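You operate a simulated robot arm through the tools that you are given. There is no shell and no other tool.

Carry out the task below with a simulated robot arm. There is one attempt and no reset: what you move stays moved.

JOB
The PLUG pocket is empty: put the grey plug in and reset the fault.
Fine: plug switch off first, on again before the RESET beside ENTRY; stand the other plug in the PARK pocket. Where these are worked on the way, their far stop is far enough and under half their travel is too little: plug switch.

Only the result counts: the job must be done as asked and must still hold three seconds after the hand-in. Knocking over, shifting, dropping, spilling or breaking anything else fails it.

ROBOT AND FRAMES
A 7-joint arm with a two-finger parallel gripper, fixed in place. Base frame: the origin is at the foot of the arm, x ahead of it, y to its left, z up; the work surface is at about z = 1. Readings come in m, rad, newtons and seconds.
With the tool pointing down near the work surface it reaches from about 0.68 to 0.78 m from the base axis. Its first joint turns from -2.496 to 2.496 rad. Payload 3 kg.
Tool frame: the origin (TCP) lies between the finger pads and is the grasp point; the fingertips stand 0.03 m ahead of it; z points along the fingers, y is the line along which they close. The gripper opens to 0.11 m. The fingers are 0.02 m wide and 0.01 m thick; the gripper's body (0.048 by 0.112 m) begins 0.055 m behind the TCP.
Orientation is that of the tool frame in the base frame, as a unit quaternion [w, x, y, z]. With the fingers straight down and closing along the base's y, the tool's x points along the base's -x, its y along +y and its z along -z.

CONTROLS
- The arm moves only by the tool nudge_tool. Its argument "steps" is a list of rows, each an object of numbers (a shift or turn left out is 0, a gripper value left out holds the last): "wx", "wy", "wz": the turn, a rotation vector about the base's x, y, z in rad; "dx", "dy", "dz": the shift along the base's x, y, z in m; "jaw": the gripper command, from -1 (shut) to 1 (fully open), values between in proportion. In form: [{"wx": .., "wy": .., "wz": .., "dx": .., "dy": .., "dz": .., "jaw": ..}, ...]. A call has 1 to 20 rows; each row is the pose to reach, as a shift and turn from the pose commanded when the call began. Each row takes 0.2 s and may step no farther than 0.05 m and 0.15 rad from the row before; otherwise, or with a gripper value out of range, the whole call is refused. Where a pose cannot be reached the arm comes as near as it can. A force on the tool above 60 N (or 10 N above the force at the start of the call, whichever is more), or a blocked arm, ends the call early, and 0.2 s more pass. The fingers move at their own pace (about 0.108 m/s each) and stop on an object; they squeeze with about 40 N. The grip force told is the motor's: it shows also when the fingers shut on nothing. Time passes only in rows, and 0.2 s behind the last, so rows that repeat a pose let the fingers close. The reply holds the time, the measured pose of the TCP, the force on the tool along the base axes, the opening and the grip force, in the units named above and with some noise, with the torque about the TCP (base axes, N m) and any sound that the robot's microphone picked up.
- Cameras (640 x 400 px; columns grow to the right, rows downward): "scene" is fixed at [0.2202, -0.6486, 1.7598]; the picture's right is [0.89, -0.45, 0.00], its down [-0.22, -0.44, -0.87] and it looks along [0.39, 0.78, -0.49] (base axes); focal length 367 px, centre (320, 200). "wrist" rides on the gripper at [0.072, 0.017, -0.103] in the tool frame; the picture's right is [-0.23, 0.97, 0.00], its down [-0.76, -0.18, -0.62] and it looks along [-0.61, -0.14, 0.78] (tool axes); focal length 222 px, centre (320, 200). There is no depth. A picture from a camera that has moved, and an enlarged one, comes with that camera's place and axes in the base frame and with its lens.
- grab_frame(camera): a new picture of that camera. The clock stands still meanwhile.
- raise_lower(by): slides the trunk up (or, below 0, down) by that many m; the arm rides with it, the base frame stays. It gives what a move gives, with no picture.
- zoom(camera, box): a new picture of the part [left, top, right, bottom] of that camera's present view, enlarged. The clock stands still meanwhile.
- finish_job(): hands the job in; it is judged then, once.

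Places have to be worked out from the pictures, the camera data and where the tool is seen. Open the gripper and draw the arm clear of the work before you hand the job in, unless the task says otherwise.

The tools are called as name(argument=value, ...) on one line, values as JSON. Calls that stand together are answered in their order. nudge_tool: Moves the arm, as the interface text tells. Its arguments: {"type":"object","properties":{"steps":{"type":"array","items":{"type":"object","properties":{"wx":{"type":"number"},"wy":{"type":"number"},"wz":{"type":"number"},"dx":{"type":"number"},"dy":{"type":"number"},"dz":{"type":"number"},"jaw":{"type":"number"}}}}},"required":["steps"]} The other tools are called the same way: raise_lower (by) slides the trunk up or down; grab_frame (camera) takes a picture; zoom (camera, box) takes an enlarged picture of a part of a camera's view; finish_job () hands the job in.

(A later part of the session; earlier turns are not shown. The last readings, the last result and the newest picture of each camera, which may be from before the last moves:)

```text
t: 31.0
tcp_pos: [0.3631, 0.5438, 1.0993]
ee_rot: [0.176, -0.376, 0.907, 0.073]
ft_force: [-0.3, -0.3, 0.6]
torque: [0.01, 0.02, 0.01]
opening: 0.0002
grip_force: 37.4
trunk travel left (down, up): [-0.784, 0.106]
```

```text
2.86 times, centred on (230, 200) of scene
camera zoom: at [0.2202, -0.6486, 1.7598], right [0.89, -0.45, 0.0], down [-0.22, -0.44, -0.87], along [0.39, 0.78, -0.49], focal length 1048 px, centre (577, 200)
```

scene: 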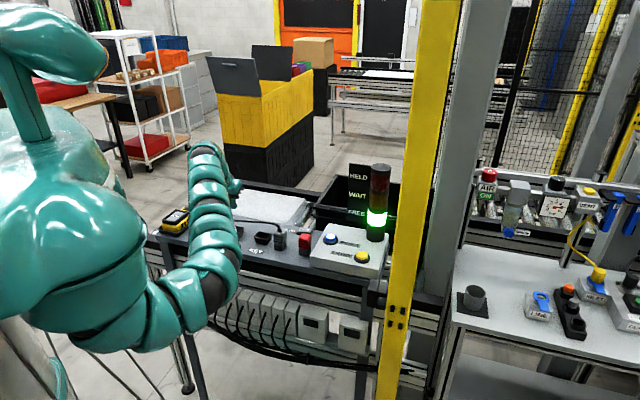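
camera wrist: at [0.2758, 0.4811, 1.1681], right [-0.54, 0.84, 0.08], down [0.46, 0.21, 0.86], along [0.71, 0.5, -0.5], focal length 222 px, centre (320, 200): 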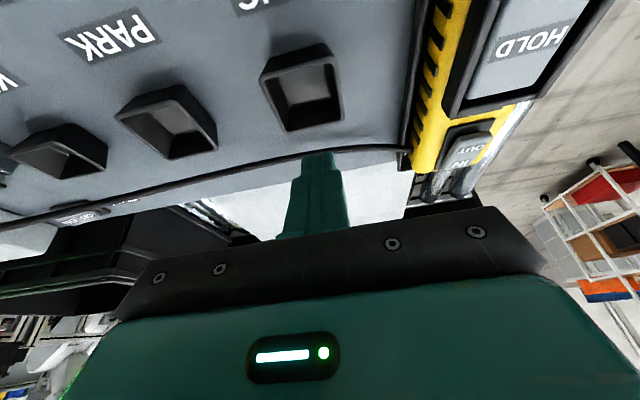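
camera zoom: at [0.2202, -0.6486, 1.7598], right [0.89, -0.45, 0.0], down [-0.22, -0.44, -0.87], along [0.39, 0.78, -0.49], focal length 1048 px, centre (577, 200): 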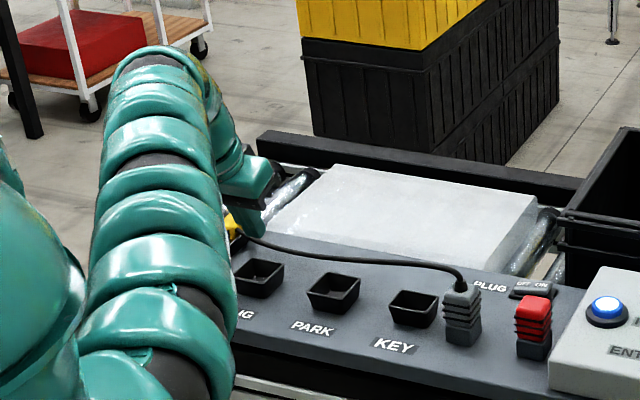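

PLUG is reachable too with the same lean (0.38 rad), so I'll keep this pose for both plugs. Red plug goes first: I rise, open the jaw to about 5 cm on the way, and go above the red plug.

nudge_tool(steps=[{"dz": 0.045, "jaw": -0.1}, {"dz": 0.08, "dx": 0.01, "dy": -0.01}, {"dz": 0.09, "dx": 0.04, "dy": -0.04}, {"dz": 0.09, "dx": 0.07, "dy": -0.075}, {"dz": 0.09, "dx": 0.1, "dy": -0.11}, {"dz": 0.09, "dx": 0.13, "dy": -0.145}, {"dz": 0.09, "dx": 0.16, "dy": -0.18}, {"dz": 0.09, "dx": 0.19, "dy": -0.215}, {"dz": 0.09, "dx": 0.22, "dy": -0.25}, {"dz": 0.09, "dx": 0.25, "dy": -0.28}, {"dz": 0.06, "dx": 0.2585, "dy": -0.287}, {"dz": 0.03, "dx": 0.2585, "dy": -0.287}, {"dz": 0.03, "dx": 0.2585, "dy": -0.287}])

grab_frame(camera="wrist")

zoom(camera="scene", box=[250, 180, 350, 260])

```text
t: 33.8
tcp_pos: [0.6222, 0.255, 1.1303]
ee_rot: [0.176, -0.375, 0.907, 0.071]
ft_force: [0.7, 0.7, 0.9]
torque: [-0.04, 0.04, 0.0]
opening: 0.0497
grip_force: 0.0
trunk travel left (down, up): [-0.784, 0.106]
```

```text
taken
camera wrist: at [0.5353, 0.1927, 1.1983], right [-0.54, 0.84, 0.08], down [0.46, 0.21, 0.86], along [0.71, 0.5, -0.5], focal length 222 px, centre (320, 200)
```

wrist: 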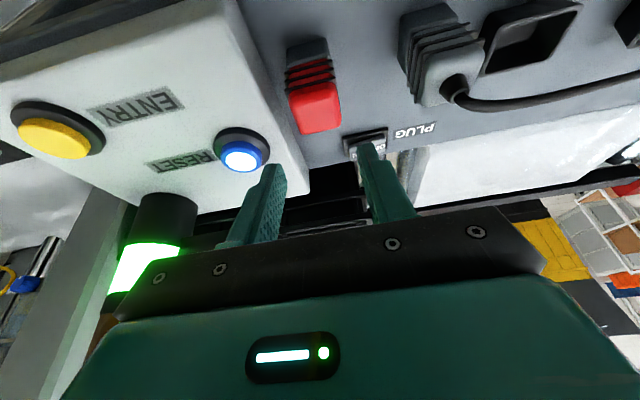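

```text
5.00 times, centred on (300, 220) of scene
camera zoom: at [0.2202, -0.6486, 1.7598], right [0.89, -0.45, 0.0], down [-0.22, -0.44, -0.87], along [0.39, 0.78, -0.49], focal length 1834 px, centre (420, 100)
```

zoom: 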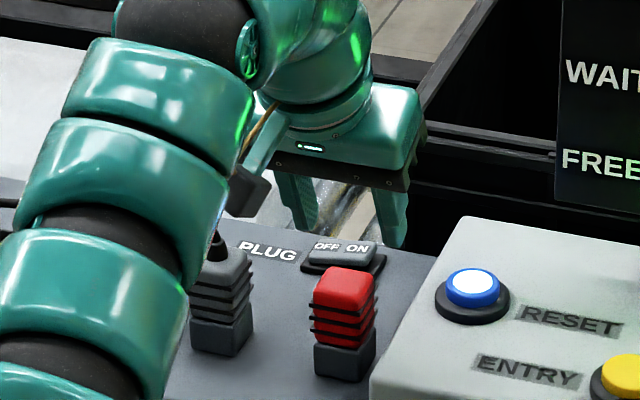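

I check the clearance between the red plug and the panel's side before descending, with an enlarged wrist view.

zoom(camera="wrist", box=[200, 0, 440, 250])

```text
1.60 times, centred on (320, 125) of wrist
camera zoom: at [0.5353, 0.1927, 1.1983], right [-0.54, 0.84, 0.08], down [0.46, 0.21, 0.86], along [0.71, 0.5, -0.5], focal length 355 px, centre (320, 320)
```

zoom: 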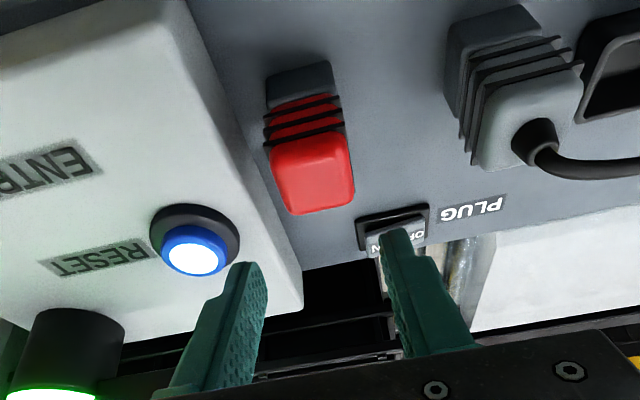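

The gap between red plug and panel is about 2.4 cm, enough for a finger if the jaw is narrowed to 4.6 cm. I centre over the plug and come down partway to check alignment.

nudge_tool(steps=[{"dx": -0.005, "dy": 0.001, "dz": -0.01, "jaw": -0.164}, {"dx": -0.005, "dy": 0.001, "dz": -0.03, "jaw": -0.164}, {"dx": -0.005, "dy": 0.001, "dz": -0.04, "jaw": -0.164}, {"dx": -0.005, "dy": 0.001, "dz": -0.04, "jaw": -0.164}])

zoom(camera="wrist", box=[220, 40, 420, 240])

zoom(camera="scene", box=[270, 190, 350, 260])

```text
t: 34.8
tcp_pos: [0.6158, 0.255, 1.0891]
ee_rot: [0.176, -0.376, 0.907, 0.072]
ft_force: [-0.3, 0.0, 0.2]
torque: [-0.01, 0.01, -0.04]
opening: 0.0456
grip_force: 0.1
trunk travel left (down, up): [-0.784, 0.106]
```

```text
2.00 times, centred on (320, 140) of wrist
camera zoom: at [0.5281, 0.1937, 1.1586], right [-0.54, 0.84, 0.08], down [0.46, 0.21, 0.86], along [0.71, 0.5, -0.5], focal length 444 px, centre (320, 320)
```

zoom: 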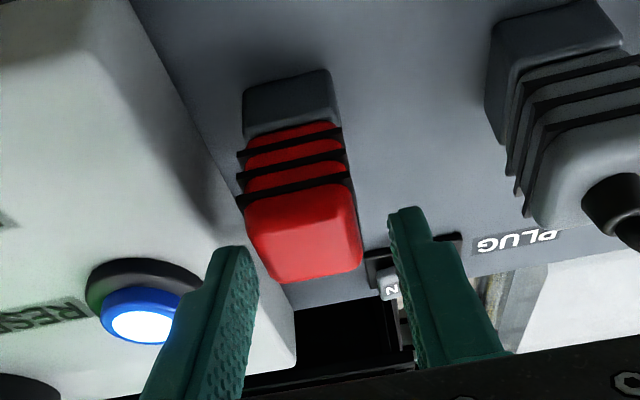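

```text
5.71 times, centred on (310, 225) of scene
camera zoom: at [0.2202, -0.6486, 1.7598], right [0.89, -0.45, 0.0], down [-0.22, -0.44, -0.87], along [0.39, 0.78, -0.49], focal length 2096 px, centre (377, 57)
```

zoom: 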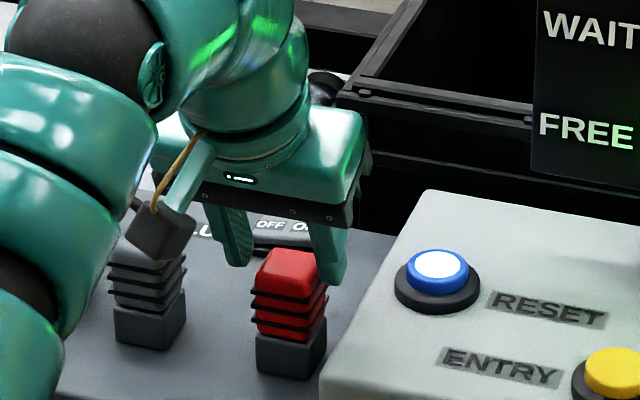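

The plug sits centred between the fingers to within about 1–2 mm. I go down to z≈1.053 with the jaw open, then close on it.

nudge_tool(steps=[{"dx": 0.001, "dy": -0.001, "dz": -0.012}, {"dx": 0.001, "dy": -0.001, "dz": -0.024}, {"dx": 0.001, "dy": -0.001, "dz": -0.036}, {"dx": 0.001, "dy": -0.001, "dz": -0.036}])

zoom(camera="scene", box=[270, 190, 350, 260])

zoom(camera="wrist", box=[220, 60, 420, 260])

```text
t: 35.8
tcp_pos: [0.6168, 0.2531, 1.0551]
ee_rot: [0.176, -0.376, 0.907, 0.072]
ft_force: [-0.4, 0.3, 0.1]
torque: [-0.01, 0.0, -0.01]
opening: 0.0461
grip_force: 0.1
trunk travel left (down, up): [-0.784, 0.106]
```

```text
5.71 times, centred on (310, 225) of scene
camera zoom: at [0.2202, -0.6486, 1.7598], right [0.89, -0.45, 0.0], down [-0.22, -0.44, -0.87], along [0.39, 0.78, -0.49], focal length 2096 px, centre (377, 57)
```

zoom: 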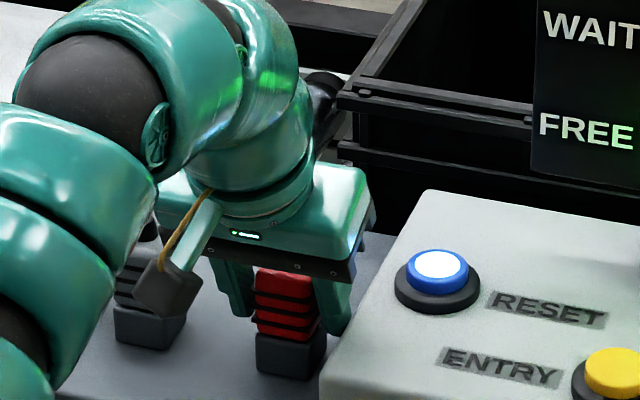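

```text
2.00 times, centred on (320, 160) of wrist
camera zoom: at [0.5294, 0.1924, 1.1234], right [-0.54, 0.84, 0.08], down [0.46, 0.21, 0.86], along [0.71, 0.5, -0.5], focal length 444 px, centre (320, 280)
```

zoom: 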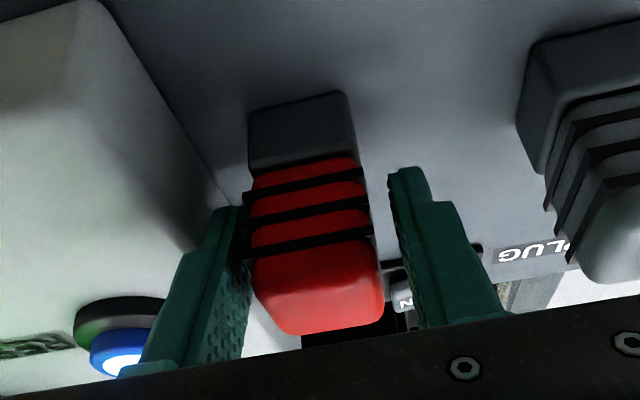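

Both fingers straddle the plug cleanly. I close on it and read the opening.

nudge_tool(steps=[{"jaw": -1}, {"jaw": -1}, {"jaw": -1}])

zoom(camera="wrist", box=[220, 60, 420, 260])

```text
t: 36.6
tcp_pos: [0.6161, 0.2541, 1.0546]
ee_rot: [0.176, -0.376, 0.907, 0.072]
ft_force: [0.9, -0.2, 1.5]
torque: [0.05, 0.0, -0.05]
opening: 0.0333
grip_force: 40.0
trunk travel left (down, up): [-0.784, 0.106]
```

```text
2.00 times, centred on (320, 160) of wrist
camera zoom: at [0.5294, 0.1925, 1.1235], right [-0.54, 0.84, 0.08], down [0.46, 0.21, 0.86], along [0.71, 0.5, -0.5], focal length 444 px, centre (320, 280)
```

zoom: 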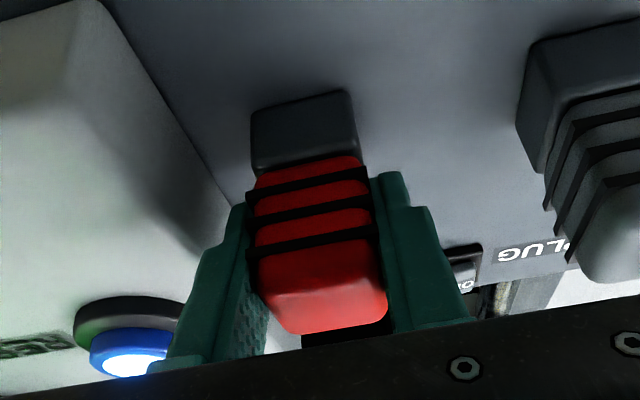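

Gripped at 3.3 cm opening with 40 N. I lift straight up and check that the plug hangs upright.

nudge_tool(steps=[{"dz": 0.02}, {"dz": 0.05}, {"dz": 0.09}, {"dz": 0.13}, {"dz": 0.165}, {"dz": 0.165}])

grab_frame(camera="wrist")

zoom(camera="scene", box=[220, 120, 400, 270])

```text
t: 38.0
tcp_pos: [0.6159, 0.2575, 1.219]
ee_rot: [0.175, -0.376, 0.907, 0.071]
ft_force: [0.1, 0.8, -1.4]
torque: [0.02, 0.0, -0.03]
opening: 0.0332
grip_force: 39.9
trunk travel left (down, up): [-0.784, 0.106]
```

```text
taken
camera wrist: at [0.5293, 0.1952, 1.2882], right [-0.54, 0.84, 0.08], down [0.46, 0.21, 0.86], along [0.7, 0.5, -0.5], focal length 222 px, centre (320, 200)
```

wrist: 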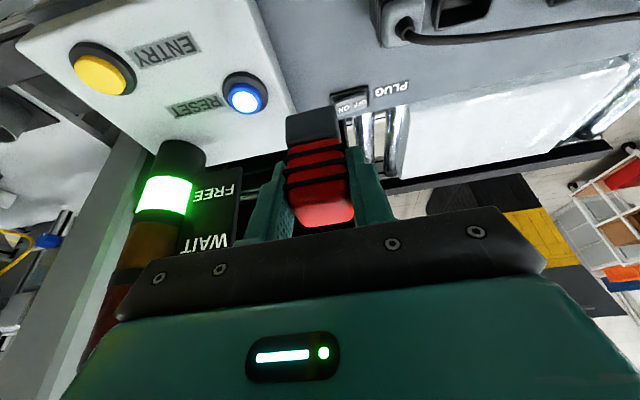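

```text
2.67 times, centred on (310, 195) of scene
camera zoom: at [0.2202, -0.6486, 1.7598], right [0.89, -0.45, 0.0], down [-0.22, -0.44, -0.87], along [0.39, 0.78, -0.49], focal length 978 px, centre (347, 213)
```

zoom: 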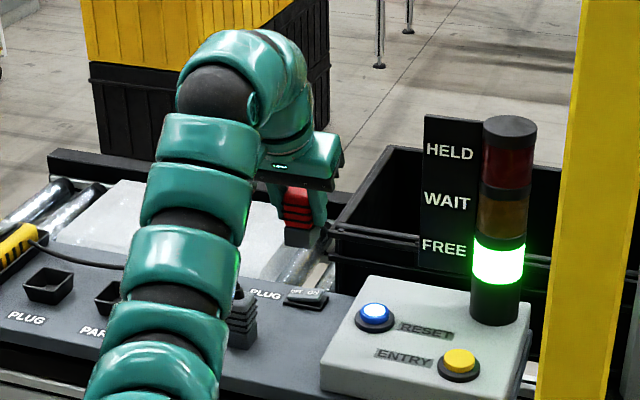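

The red plug hangs upright in the fingers. I carry it at height to above PARK and stop at z≈1.12 (plug bottom about 1.065) to check alignment.

nudge_tool(steps=[{"dx": -0.03, "dy": 0.033}, {"dx": -0.06, "dy": 0.066}, {"dx": -0.09, "dy": 0.099}, {"dx": -0.12, "dy": 0.132}, {"dx": -0.15, "dy": 0.165}, {"dx": -0.181, "dy": 0.198}, {"dx": -0.181, "dy": 0.198, "dz": -0.04}, {"dx": -0.181, "dy": 0.198, "dz": -0.08}, {"dx": -0.181, "dy": 0.198, "dz": -0.1}, {"dx": -0.181, "dy": 0.198, "dz": -0.1}])

zoom(camera="wrist", box=[200, 20, 440, 240])

zoom(camera="scene", box=[180, 170, 300, 270])

```text
t: 40.2
tcp_pos: [0.4363, 0.4544, 1.1192]
ee_rot: [0.177, -0.375, 0.907, 0.071]
ft_force: [0.7, 0.3, -1.0]
torque: [-0.01, -0.01, -0.03]
opening: 0.0331
grip_force: 40.0
trunk travel left (down, up): [-0.784, 0.106]
```

```text
1.82 times, centred on (320, 130) of wrist
camera zoom: at [0.3496, 0.3922, 1.1896], right [-0.54, 0.84, 0.08], down [0.46, 0.21, 0.86], along [0.71, 0.5, -0.5], focal length 404 px, centre (320, 327)
```

zoom: 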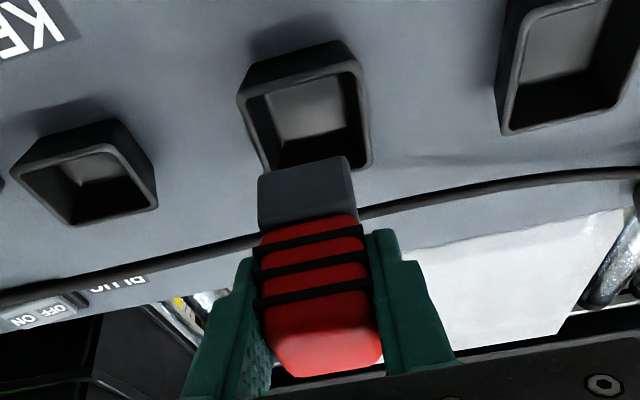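

```text
4.00 times, centred on (240, 220) of scene
camera zoom: at [0.2202, -0.6486, 1.7598], right [0.89, -0.45, 0.0], down [-0.22, -0.44, -0.87], along [0.39, 0.78, -0.49], focal length 1467 px, centre (640, 120)
```

zoom: 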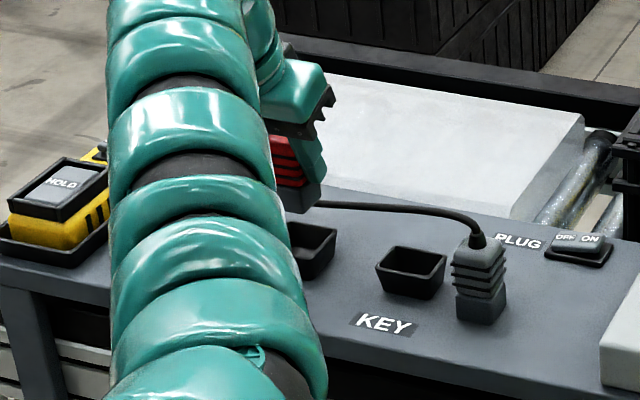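

From this view the plug's axis and the PARK pocket centre agree within about 2 mm. I lower it to the rim level and then slowly inside, watching the force.

nudge_tool(steps=[{"dz": -0.015}, {"dz": -0.03}, {"dz": -0.04}, {"dz": -0.046}, {"dz": -0.05}])

zoom(camera="wrist", box=[200, 20, 440, 240])

```text
t: 41.4
tcp_pos: [0.4354, 0.4539, 1.0696]
ee_rot: [0.176, -0.376, 0.907, 0.072]
ft_force: [0.3, 0.5, 0.2]
torque: [0.01, 0.0, 0.02]
opening: 0.0335
grip_force: 39.7
trunk travel left (down, up): [-0.784, 0.106]
```

```text
1.82 times, centred on (320, 130) of wrist
camera zoom: at [0.3492, 0.3923, 1.1385], right [-0.54, 0.84, 0.08], down [0.46, 0.21, 0.86], along [0.71, 0.5, -0.5], focal length 404 px, centre (320, 327)
```

zoom: 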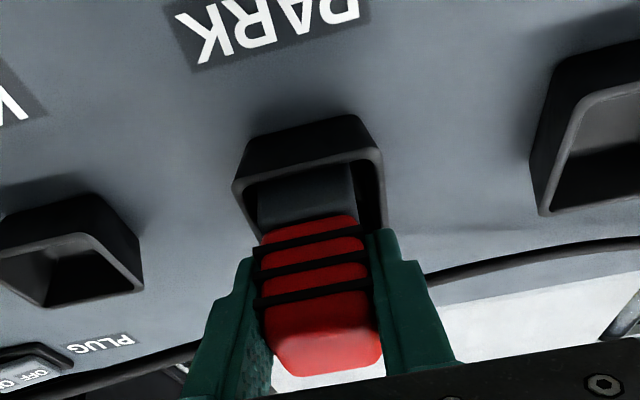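

The plug's foot has entered the PARK pocket with no contact force. I shift about 1.5 mm to even the gaps and continue down in small steps, watching for contact.

nudge_tool(steps=[{"dx": -0.001, "dy": 0.001, "dz": -0.003}, {"dx": -0.001, "dy": 0.001, "dz": -0.006}, {"dx": -0.001, "dy": 0.001, "dz": -0.009}])

zoom(camera="wrist", box=[200, 20, 440, 240])

```text
t: 42.2
tcp_pos: [0.4342, 0.4565, 1.0592]
ee_rot: [0.176, -0.375, 0.907, 0.072]
ft_force: [-0.6, -0.5, 0.2]
torque: [0.03, 0.02, -0.02]
opening: 0.0332
grip_force: 40.1
trunk travel left (down, up): [-0.784, 0.106]
```

```text
1.82 times, centred on (320, 130) of wrist
camera zoom: at [0.3478, 0.3938, 1.1289], right [-0.54, 0.84, 0.08], down [0.46, 0.21, 0.86], along [0.71, 0.5, -0.5], focal length 404 px, centre (320, 327)
```

zoom: 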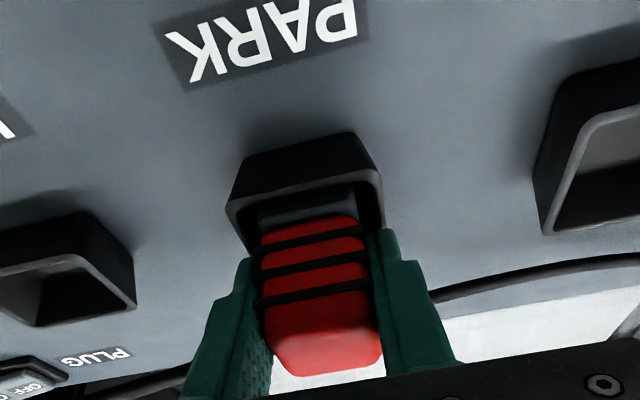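

Still free. I lower the last few millimetres to find the pocket floor.

nudge_tool(steps=[{"dz": -0.002}, {"dz": -0.004}, {"dz": -0.006}])

zoom(camera="wrist", box=[200, 20, 440, 240])

zoom(camera="scene", box=[200, 190, 300, 260])

```text
t: 43.0
tcp_pos: [0.4344, 0.4551, 1.0597]
ee_rot: [0.18, -0.375, 0.907, 0.075]
ft_force: [4.3, 5.4, 33.4]
torque: [0.32, -0.17, -0.02]
opening: 0.0333
grip_force: 39.9
trunk travel left (down, up): [-0.784, 0.106]
```

```text
1.82 times, centred on (320, 130) of wrist
camera zoom: at [0.347, 0.3929, 1.1269], right [-0.54, 0.84, 0.09], down [0.46, 0.2, 0.87], along [0.71, 0.51, -0.49], focal length 404 px, centre (320, 327)
```

zoom: 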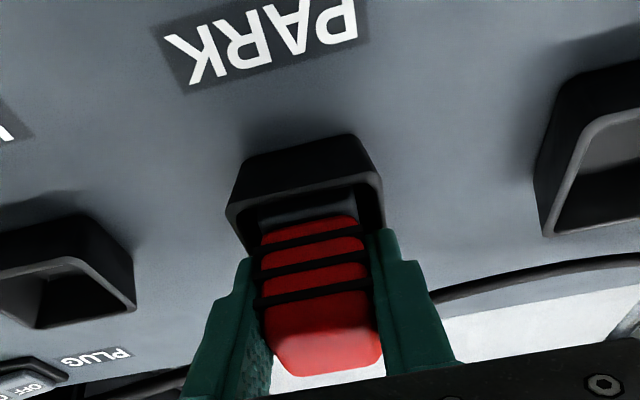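

```text
5.71 times, centred on (250, 225) of scene
camera zoom: at [0.2202, -0.6486, 1.7598], right [0.89, -0.45, 0.0], down [-0.22, -0.44, -0.87], along [0.39, 0.78, -0.49], focal length 2096 px, centre (720, 57)
```

zoom: 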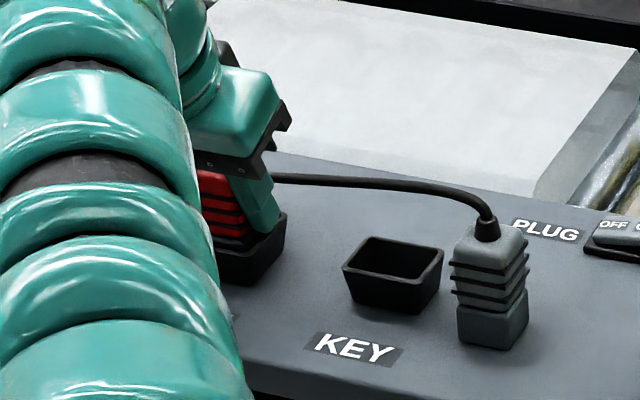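

Contact at TCP z≈1.059, consistent with the plug standing on a pocket floor about 5 mm thick. I ease off the pressure, open the jaw modestly and lift away.

nudge_tool(steps=[{"dz": 0.001}, {"dz": 0.001, "jaw": -0.3}, {"dz": 0.001, "jaw": -0.15}, {"dz": 0.001, "jaw": -0.15}, {"dz": 0.02, "jaw": -0.15}, {"dz": 0.05, "jaw": -0.15}, {"dz": 0.09, "jaw": -0.15}, {"dz": 0.09, "jaw": -0.15}])

grab_frame(camera="wrist")

zoom(camera="scene", box=[180, 150, 380, 290])

```text
t: 44.8
tcp_pos: [0.434, 0.4551, 1.1424]
ee_rot: [0.175, -0.376, 0.907, 0.072]
ft_force: [0.9, -0.7, -1.3]
torque: [-0.01, -0.03, 0.02]
opening: 0.0465
grip_force: 0.1
trunk travel left (down, up): [-0.784, 0.106]
```

```text
taken
camera wrist: at [0.3474, 0.3935, 1.2121], right [-0.54, 0.84, 0.08], down [0.46, 0.21, 0.86], along [0.7, 0.5, -0.5], focal length 222 px, centre (320, 200)
```

wrist: 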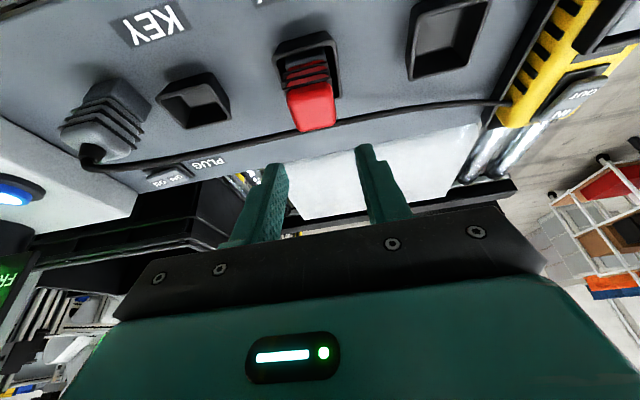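

```text
2.86 times, centred on (280, 220) of scene
camera zoom: at [0.2202, -0.6486, 1.7598], right [0.89, -0.45, 0.0], down [-0.22, -0.44, -0.87], along [0.39, 0.78, -0.49], focal length 1048 px, centre (434, 143)
```

zoom: 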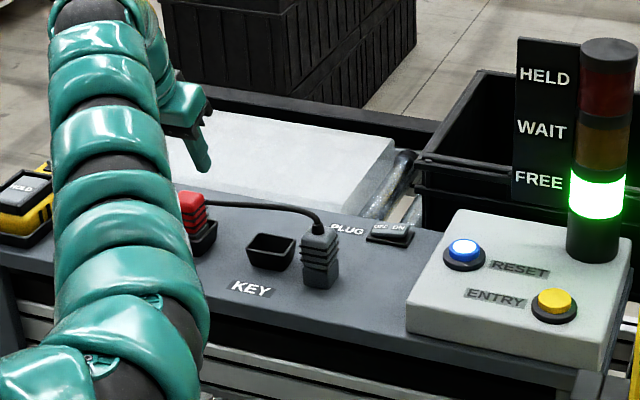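

The red plug stands in PARK. For the grey plug I'll approach along the leaned tool axis from the near side so the fingers slide in under the cable's exit. I move to the start point of that line, about (0.53, 0.292, 1.137).

nudge_tool(steps=[{"dz": 0.045}, {"dz": 0.06, "dx": 0.02, "dy": -0.034, "jaw": -0.1}, {"dz": 0.06, "dx": 0.04, "dy": -0.068, "jaw": -0.1}, {"dz": 0.06, "dx": 0.06, "dy": -0.102, "jaw": -0.1}, {"dz": 0.06, "dx": 0.08, "dy": -0.136, "jaw": -0.1}, {"dz": 0.06, "dx": 0.096, "dy": -0.163, "jaw": -0.1}, {"dz": 0.02, "dx": 0.096, "dy": -0.163, "jaw": -0.1}, {"dz": -0.005, "dx": 0.096, "dy": -0.163, "jaw": -0.1}, {"dz": -0.005, "dx": 0.096, "dy": -0.163, "jaw": -0.1}])

zoom(camera="wrist", box=[200, 0, 440, 220])

zoom(camera="scene", box=[200, 180, 320, 270])

```text
t: 46.8
tcp_pos: [0.5314, 0.2905, 1.1384]
ee_rot: [0.176, -0.376, 0.907, 0.071]
ft_force: [-0.2, -0.6, 0.0]
torque: [-0.01, -0.01, 0.01]
opening: 0.0496
grip_force: 0.0
out of reach, approached as far as the arm can: row 5, 6, 7
trunk travel left (down, up): [-0.784, 0.106]
```

```text
1.82 times, centred on (320, 110) of wrist
camera zoom: at [0.4442, 0.2288, 1.207], right [-0.54, 0.84, 0.08], down [0.46, 0.21, 0.86], along [0.71, 0.5, -0.5], focal length 404 px, centre (320, 364)
```

zoom: 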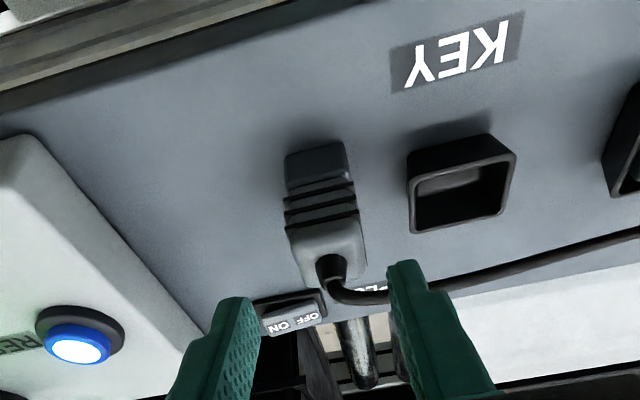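

```text
4.44 times, centred on (260, 225) of scene
camera zoom: at [0.2202, -0.6486, 1.7598], right [0.89, -0.45, 0.0], down [-0.22, -0.44, -0.87], along [0.39, 0.78, -0.49], focal length 1630 px, centre (587, 89)
```

zoom: 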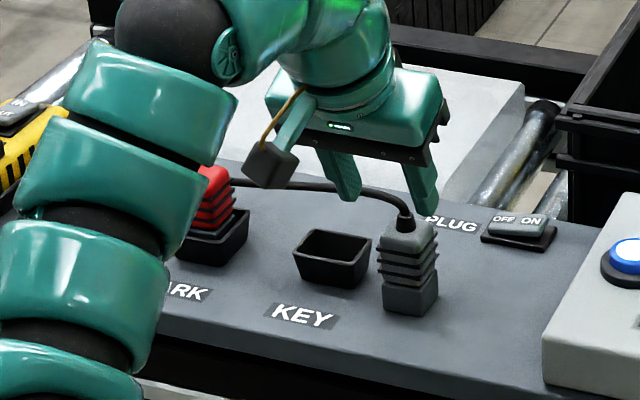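

Grey plug centre ≈ (u 0.1675, v 0.623). I slide in along the tool axis, stopping halfway to check the fingers against the cable.

nudge_tool(steps=[{"dx": 0.003, "dy": 0.008, "dz": -0.015}, {"dx": 0.008, "dy": 0.012, "dz": -0.03}, {"dx": 0.012, "dy": 0.016, "dz": -0.045}, {"dx": 0.012, "dy": 0.016, "dz": -0.045}])

zoom(camera="wrist", box=[200, 20, 440, 240])

zoom(camera="scene", box=[220, 180, 320, 260])

```text
t: 47.8
tcp_pos: [0.5403, 0.3087, 1.0938]
ee_rot: [0.176, -0.376, 0.907, 0.072]
ft_force: [0.8, -0.4, -0.6]
torque: [0.01, -0.01, 0.0]
opening: 0.0497
grip_force: 0.2
trunk travel left (down, up): [-0.784, 0.106]
```

```text
1.82 times, centred on (320, 130) of wrist
camera zoom: at [0.455, 0.2466, 1.1621], right [-0.54, 0.84, 0.08], down [0.46, 0.21, 0.86], along [0.71, 0.5, -0.5], focal length 404 px, centre (320, 327)
```

zoom: 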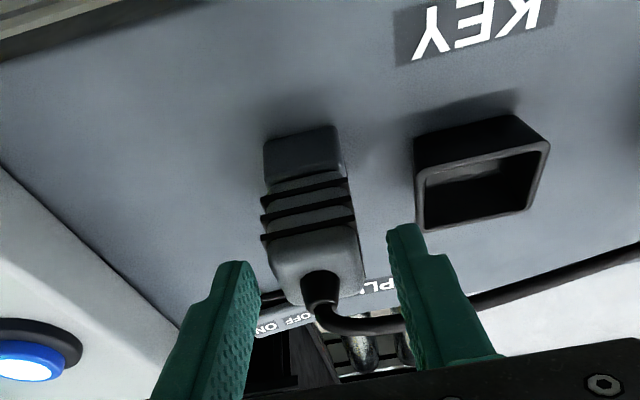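

```text
5.00 times, centred on (270, 220) of scene
camera zoom: at [0.2202, -0.6486, 1.7598], right [0.89, -0.45, 0.0], down [-0.22, -0.44, -0.87], along [0.39, 0.78, -0.49], focal length 1834 px, centre (570, 100)
```

zoom: 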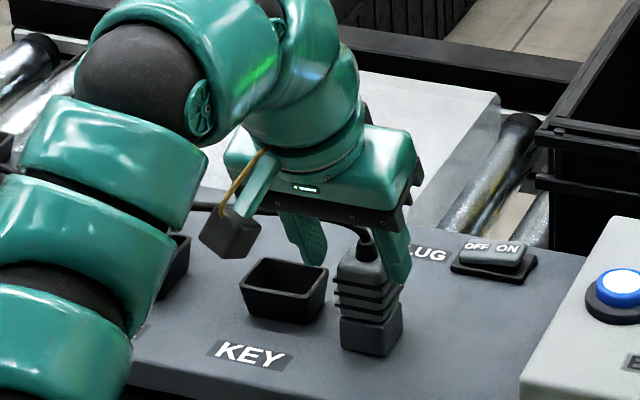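

The plug sits about 3.5 mm toward the panel-side finger, so I correct sideways first, then slide in the rest of the way.

nudge_tool(steps=[{"dx": 0.0025, "dy": -0.0025, "dz": 0.0}, {"dx": 0.0065, "dy": 0.0015, "dz": -0.014}, {"dx": 0.01, "dy": 0.005, "dz": -0.027}, {"dx": 0.0134, "dy": 0.0085, "dz": -0.04}, {"dx": 0.0134, "dy": 0.0085, "dz": -0.04}])

zoom(camera="wrist", box=[200, 20, 440, 240])

zoom(camera="scene", box=[220, 180, 320, 260])

```text
t: 49.0
tcp_pos: [0.5548, 0.3156, 1.0557]
ee_rot: [0.175, -0.375, 0.908, 0.071]
ft_force: [0.1, 0.1, 0.3]
torque: [0.01, 0.01, 0.03]
opening: 0.0496
grip_force: 0.1
trunk travel left (down, up): [-0.784, 0.106]
```

```text
1.82 times, centred on (320, 130) of wrist
camera zoom: at [0.468, 0.2537, 1.1238], right [-0.54, 0.84, 0.08], down [0.46, 0.21, 0.86], along [0.71, 0.5, -0.5], focal length 404 px, centre (320, 327)
```

zoom: 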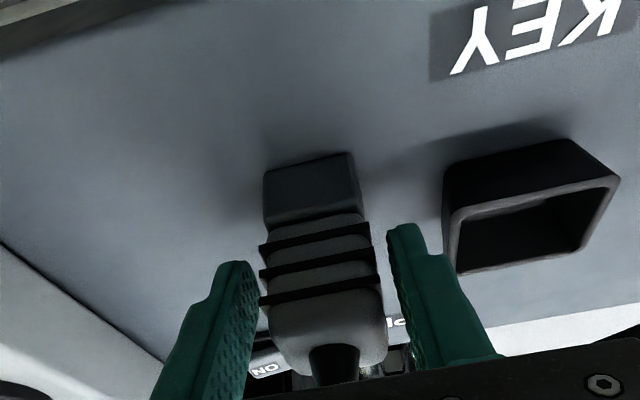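

```text
5.00 times, centred on (270, 220) of scene
camera zoom: at [0.2202, -0.6486, 1.7598], right [0.89, -0.45, 0.0], down [-0.22, -0.44, -0.87], along [0.39, 0.78, -0.49], focal length 1834 px, centre (570, 100)
```

zoom: 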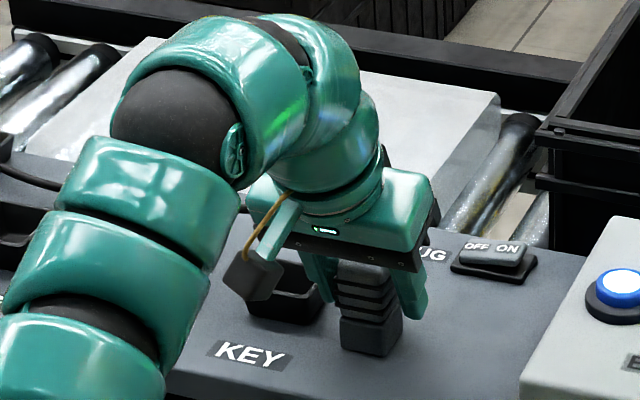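

The plug is centred between the fingers with no contact. I close on it.

nudge_tool(steps=[{"jaw": -1}, {"jaw": -1}, {"jaw": -1}])

nudge_tool(steps=[{"dz": 0.015}, {"dz": 0.04}, {"dz": 0.06}, {"dz": 0.06}])

grab_frame(camera="wrist")

zoom(camera="scene", box=[150, 150, 350, 280])

```text
t: 49.8
tcp_pos: [0.5544, 0.3157, 1.0546]
ee_rot: [0.176, -0.376, 0.907, 0.072]
ft_force: [0.5, 0.4, 1.2]
torque: [0.07, 0.03, 0.01]
opening: 0.0335
grip_force: 39.8
trunk travel left (down, up): [-0.784, 0.106]
```

```text
t: 50.8
tcp_pos: [0.5569, 0.316, 1.1137]
ee_rot: [0.176, -0.375, 0.907, 0.073]
ft_force: [-0.3, 0.0, -0.7]
torque: [0.01, 0.03, -0.01]
opening: 0.0333
grip_force: 39.9
trunk travel left (down, up): [-0.784, 0.106]
```

```text
taken
camera wrist: at [0.4697, 0.2541, 1.1825], right [-0.54, 0.84, 0.08], down [0.46, 0.21, 0.86], along [0.71, 0.5, -0.5], focal length 222 px, centre (320, 200)
```

wrist: 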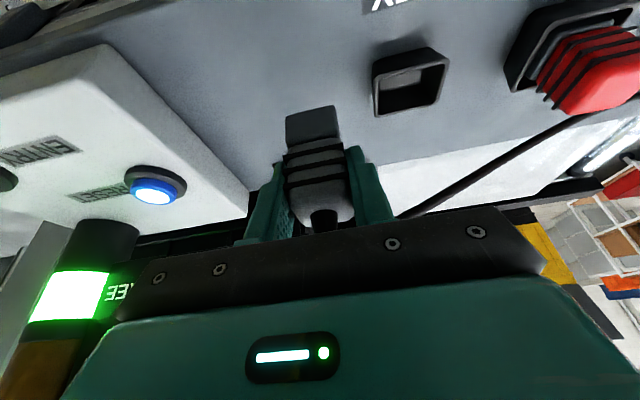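

```text
3.08 times, centred on (250, 215) of scene
camera zoom: at [0.2202, -0.6486, 1.7598], right [0.89, -0.45, 0.0], down [-0.22, -0.44, -0.87], along [0.39, 0.78, -0.49], focal length 1129 px, centre (535, 154)
```

zoom: 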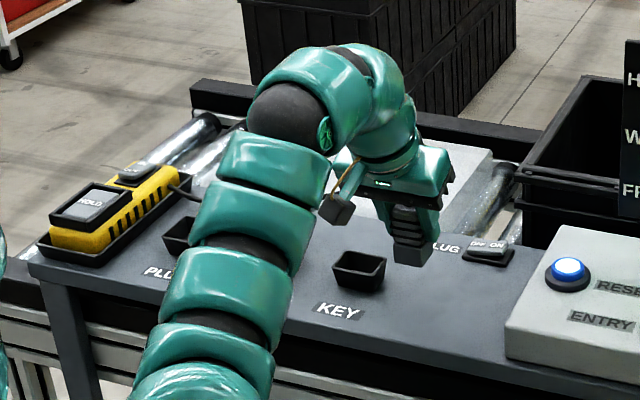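

The grey plug is held upright and the cable follows. I carry it at z≈1.165 (clear over the parked red plug) to above PLUG, then stop at z≈1.12 to align.

nudge_tool(steps=[{"dz": 0.03}, {"dz": 0.052, "dx": -0.015, "dy": 0.016}, {"dz": 0.055, "dx": -0.045, "dy": 0.049}, {"dz": 0.055, "dx": -0.075, "dy": 0.082}, {"dz": 0.055, "dx": -0.105, "dy": 0.115}, {"dz": 0.055, "dx": -0.135, "dy": 0.148}, {"dz": 0.055, "dx": -0.165, "dy": 0.181}, {"dz": 0.055, "dx": -0.195, "dy": 0.214}, {"dz": 0.055, "dx": -0.2005, "dy": 0.22}, {"dz": 0.03, "dx": -0.2005, "dy": 0.22}, {"dz": 0.006, "dx": -0.2005, "dy": 0.22}, {"dz": 0.006, "dx": -0.2005, "dy": 0.22}])

zoom(camera="wrist", box=[200, 20, 440, 240])

grab_frame(camera="wrist")

zoom(camera="scene", box=[150, 150, 350, 280])

```text
t: 53.4
tcp_pos: [0.3539, 0.5379, 1.1201]
ee_rot: [0.176, -0.375, 0.907, 0.072]
ft_force: [-0.3, -0.2, -0.2]
torque: [0.0, 0.03, 0.01]
opening: 0.0334
grip_force: 40.3
trunk travel left (down, up): [-0.784, 0.106]
```

```text
1.82 times, centred on (320, 130) of wrist
camera zoom: at [0.2671, 0.4751, 1.1896], right [-0.54, 0.84, 0.08], down [0.46, 0.21, 0.86], along [0.71, 0.5, -0.5], focal length 404 px, centre (320, 327)
```

zoom: 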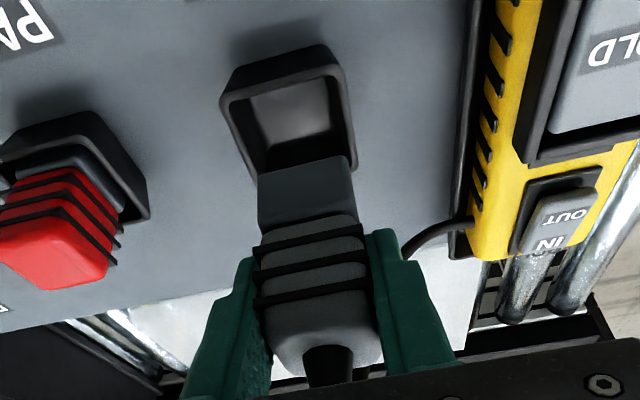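

```text
taken
camera wrist: at [0.2671, 0.4751, 1.1896], right [-0.54, 0.84, 0.08], down [0.46, 0.21, 0.86], along [0.71, 0.5, -0.5], focal length 222 px, centre (320, 200)
```

wrist: 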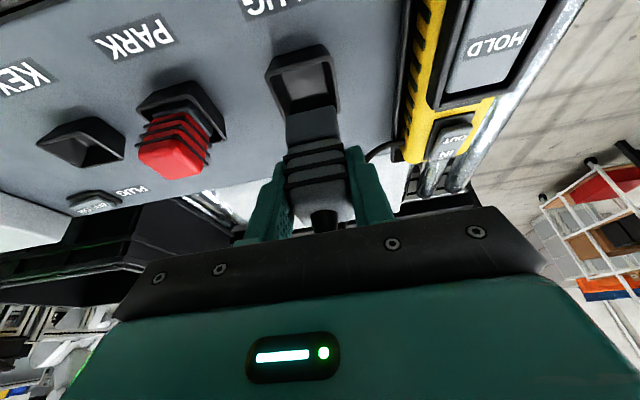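

```text
3.08 times, centred on (250, 215) of scene
camera zoom: at [0.2202, -0.6486, 1.7598], right [0.89, -0.45, 0.0], down [-0.22, -0.44, -0.87], along [0.39, 0.78, -0.49], focal length 1129 px, centre (535, 154)
```

zoom: 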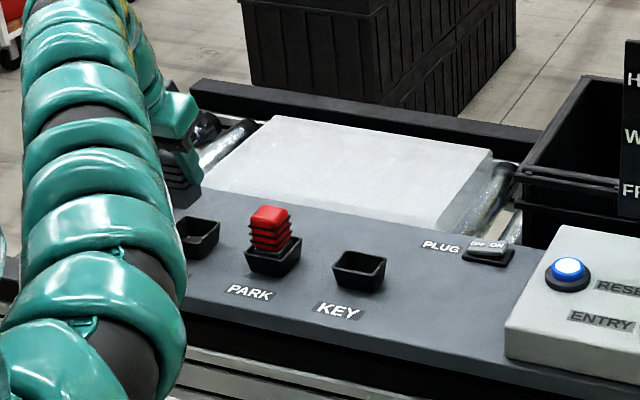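

The pocket centre is about 6 mm to the +u side of the plug. I shift by that and lower to z≈1.07 as I did for PARK.

nudge_tool(steps=[{"dx": 0.0035, "dy": -0.005, "dz": 0.0}, {"dx": 0.0035, "dy": -0.005, "dz": -0.015}, {"dx": 0.0035, "dy": -0.005, "dz": -0.025}, {"dx": 0.0035, "dy": -0.005, "dz": -0.035}, {"dx": 0.0035, "dy": -0.005, "dz": -0.035}])

zoom(camera="wrist", box=[200, 20, 440, 240])

```text
t: 54.6
tcp_pos: [0.3586, 0.5308, 1.0853]
ee_rot: [0.175, -0.376, 0.907, 0.072]
ft_force: [0.0, 0.4, -2.2]
torque: [0.03, -0.01, -0.01]
opening: 0.0335
grip_force: 40.2
trunk travel left (down, up): [-0.784, 0.106]
```

```text
1.82 times, centred on (320, 130) of wrist
camera zoom: at [0.272, 0.4693, 1.1537], right [-0.54, 0.84, 0.08], down [0.46, 0.21, 0.86], along [0.71, 0.5, -0.5], focal length 404 px, centre (320, 327)
```

zoom: 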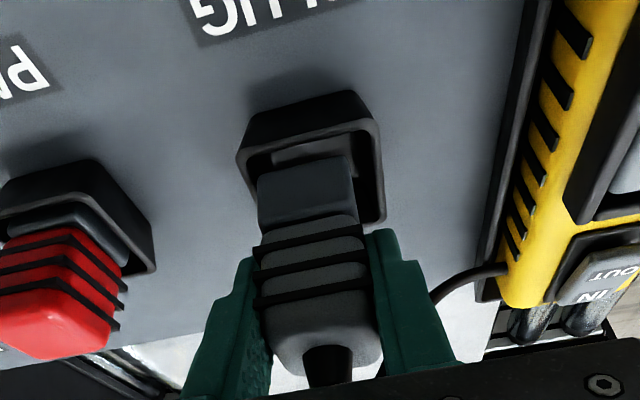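

Plug and PLUG pocket now agree within about 1–2 mm. I lower into the pocket, then in fine steps to the floor.

nudge_tool(steps=[{"dx": 0.001, "dy": 0.0005, "dz": -0.008}, {"dx": 0.001, "dy": 0.0005, "dz": -0.016}, {"dx": 0.001, "dy": 0.0005, "dz": -0.022}])

zoom(camera="wrist", box=[200, 20, 440, 240])

```text
t: 55.4
tcp_pos: [0.3579, 0.5326, 1.0638]
ee_rot: [0.175, -0.375, 0.907, 0.073]
ft_force: [-1.8, 2.5, 0.2]
torque: [0.14, 0.13, 0.03]
opening: 0.0336
grip_force: 39.4
trunk travel left (down, up): [-0.784, 0.106]
```

```text
1.82 times, centred on (320, 130) of wrist
camera zoom: at [0.2715, 0.4699, 1.132], right [-0.54, 0.84, 0.08], down [0.46, 0.21, 0.86], along [0.71, 0.5, -0.5], focal length 404 px, centre (320, 327)
```

zoom: 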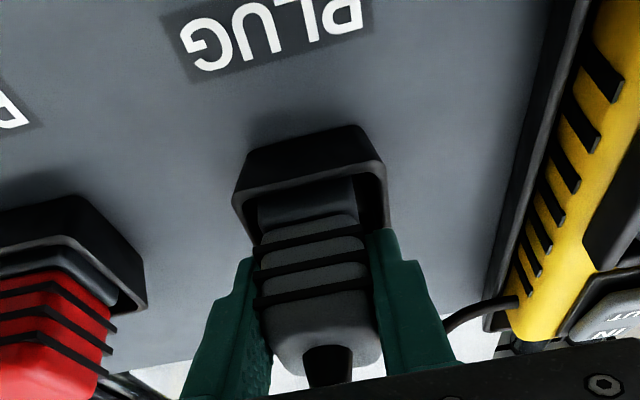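

There's a light side force and the left gap is smaller, so I shift 2 mm toward -u and keep lowering to the floor.

nudge_tool(steps=[{"dx": -0.0014, "dy": 0.0014}, {"dx": -0.0014, "dy": 0.0014, "dz": -0.003}, {"dx": -0.0014, "dy": 0.0014, "dz": -0.006}, {"dx": -0.0014, "dy": 0.0014, "dz": -0.008}])

zoom(camera="wrist", box=[200, 20, 440, 240])

```text
t: 56.4
tcp_pos: [0.3579, 0.5324, 1.0585]
ee_rot: [0.178, -0.375, 0.907, 0.073]
ft_force: [-1.8, -1.0, 19.4]
torque: [0.04, -0.03, -0.04]
opening: 0.0333
grip_force: 39.8
trunk travel left (down, up): [-0.784, 0.106]
```

```text
1.82 times, centred on (320, 130) of wrist
camera zoom: at [0.2707, 0.4705, 1.1274], right [-0.54, 0.84, 0.09], down [0.46, 0.21, 0.86], along [0.71, 0.51, -0.49], focal length 404 px, centre (320, 327)
```

zoom: 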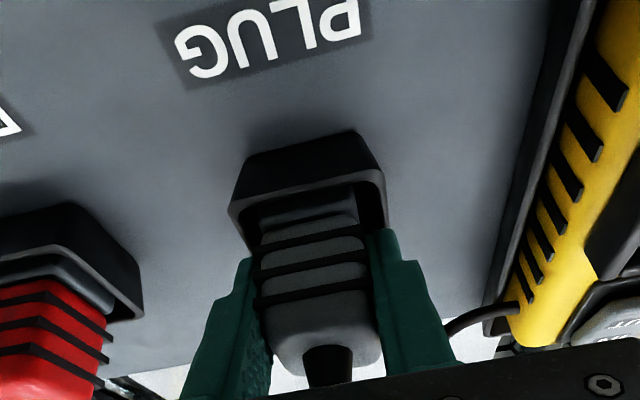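

It bottoms at z≈1.0585, the same level as in PARK. I ease off, open the jaw, and back out along the tool axis to stay clear of the cable.

nudge_tool(steps=[{"dz": 0.001}, {"dz": 0.001, "jaw": -0.3}, {"dz": 0.001, "jaw": -0.12}, {"dz": 0.001, "jaw": -0.12}, {"dz": 0.02, "dx": -0.0055, "dy": -0.0055, "jaw": -0.12}, {"dz": 0.045, "dx": -0.0125, "dy": -0.0125, "jaw": -0.12}, {"dz": 0.085, "dx": -0.024, "dy": -0.024, "jaw": -0.12}, {"dz": 0.085, "dx": -0.024, "dy": -0.024, "jaw": -0.12}])

grab_frame(camera="wrist")

zoom(camera="scene", box=[140, 150, 380, 290])

```text
t: 58.2
tcp_pos: [0.3362, 0.5093, 1.1396]
ee_rot: [0.174, -0.375, 0.908, 0.071]
ft_force: [-1.0, -0.3, -0.5]
torque: [0.0, 0.02, 0.0]
opening: 0.0483
grip_force: 0.0
trunk travel left (down, up): [-0.784, 0.106]
```

```text
taken
camera wrist: at [0.2478, 0.447, 1.2081], right [-0.54, 0.84, 0.08], down [0.46, 0.21, 0.86], along [0.71, 0.5, -0.5], focal length 222 px, centre (320, 200)
```

wrist: 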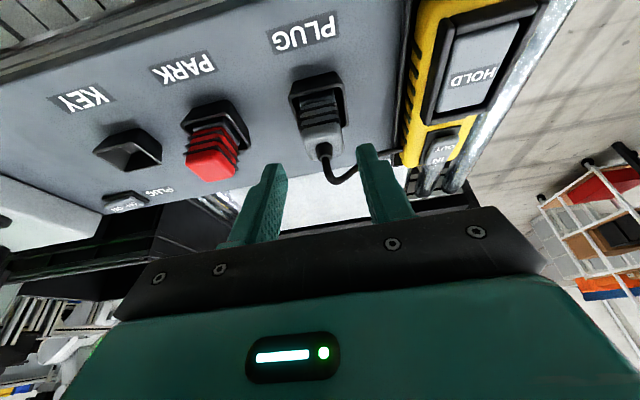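

```text
2.67 times, centred on (260, 220) of scene
camera zoom: at [0.2202, -0.6486, 1.7598], right [0.89, -0.45, 0.0], down [-0.22, -0.44, -0.87], along [0.39, 0.78, -0.49], focal length 978 px, centre (480, 147)
```

zoom: 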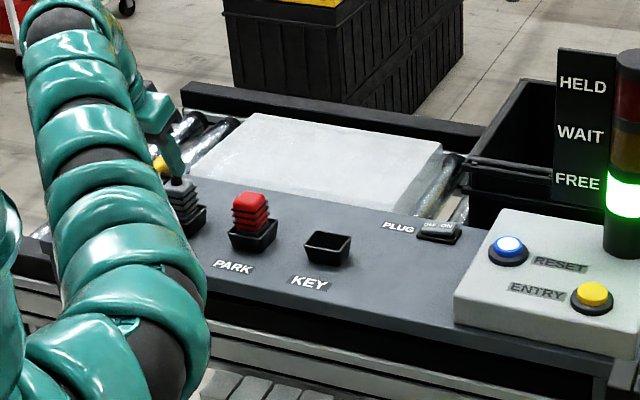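

Both plugs are seated, grey in PLUG and red in PARK. I shut the jaw and travel at height to above the ON half of the switch, about (0.673, 0.353).

nudge_tool(steps=[{"dz": 0.04}, {"dz": 0.07, "dx": 0.025, "dy": 0.02, "jaw": -1}, {"dz": 0.07, "dx": 0.06, "dy": 0.01, "jaw": -1}, {"dz": 0.07, "dx": 0.095, "dy": -0.01, "jaw": -1}, {"dz": 0.07, "dx": 0.13, "dy": -0.03, "jaw": -1}, {"dz": 0.07, "dx": 0.165, "dy": -0.05, "jaw": -1}, {"dz": 0.07, "dx": 0.2, "dy": -0.07, "jaw": -1}, {"dz": 0.07, "dx": 0.235, "dy": -0.09, "jaw": -1}, {"dz": 0.07, "dx": 0.27, "dy": -0.11, "jaw": -1}, {"dz": 0.07, "dx": 0.305, "dy": -0.13, "jaw": -1}, {"dz": 0.06, "dx": 0.3368, "dy": -0.156, "jaw": -1}, {"dz": 0.02, "dx": 0.3368, "dy": -0.156, "jaw": -1}, {"dz": -0.02, "dx": 0.3368, "dy": -0.156, "jaw": -1}, {"dz": -0.06, "dx": 0.3368, "dy": -0.156, "jaw": -1}, {"dz": -0.06, "dx": 0.3368, "dy": -0.156, "jaw": -1}])

grab_frame(camera="wrist")

zoom(camera="scene", box=[270, 190, 350, 250])

zoom(camera="scene", box=[140, 180, 300, 270])

```text
t: 61.4
tcp_pos: [0.6726, 0.3558, 1.0805]
ee_rot: [0.176, -0.376, 0.907, 0.073]
ft_force: [0.4, 0.5, -0.5]
torque: [0.01, -0.02, -0.01]
opening: 0.0
grip_force: 37.4
trunk travel left (down, up): [-0.784, 0.106]
```

```text
taken
camera wrist: at [0.5856, 0.2933, 1.1497], right [-0.54, 0.84, 0.08], down [0.46, 0.21, 0.86], along [0.71, 0.5, -0.5], focal length 222 px, centre (320, 200)
```

wrist: 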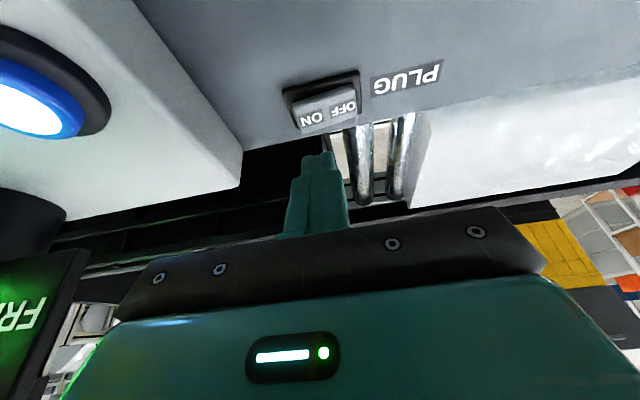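

```text
6.67 times, centred on (310, 220) of scene
camera zoom: at [0.2202, -0.6486, 1.7598], right [0.89, -0.45, 0.0], down [-0.22, -0.44, -0.87], along [0.39, 0.78, -0.49], focal length 2445 px, centre (387, 67)
```

zoom: 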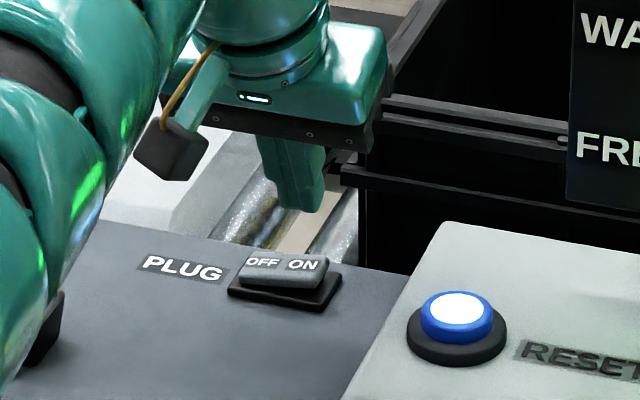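

```text
4.00 times, centred on (220, 225) of scene
camera zoom: at [0.2202, -0.6486, 1.7598], right [0.89, -0.45, 0.0], down [-0.22, -0.44, -0.87], along [0.39, 0.78, -0.49], focal length 1467 px, centre (720, 100)
```

zoom: 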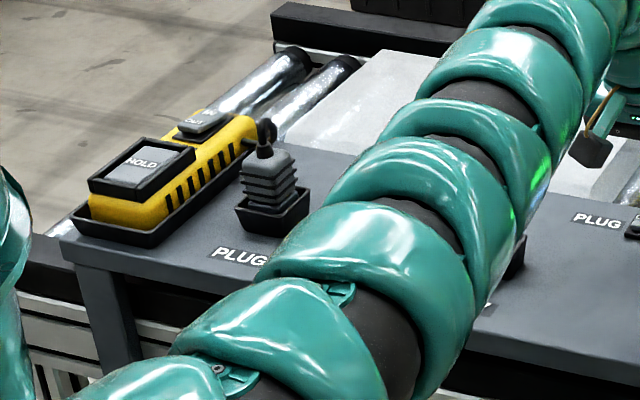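

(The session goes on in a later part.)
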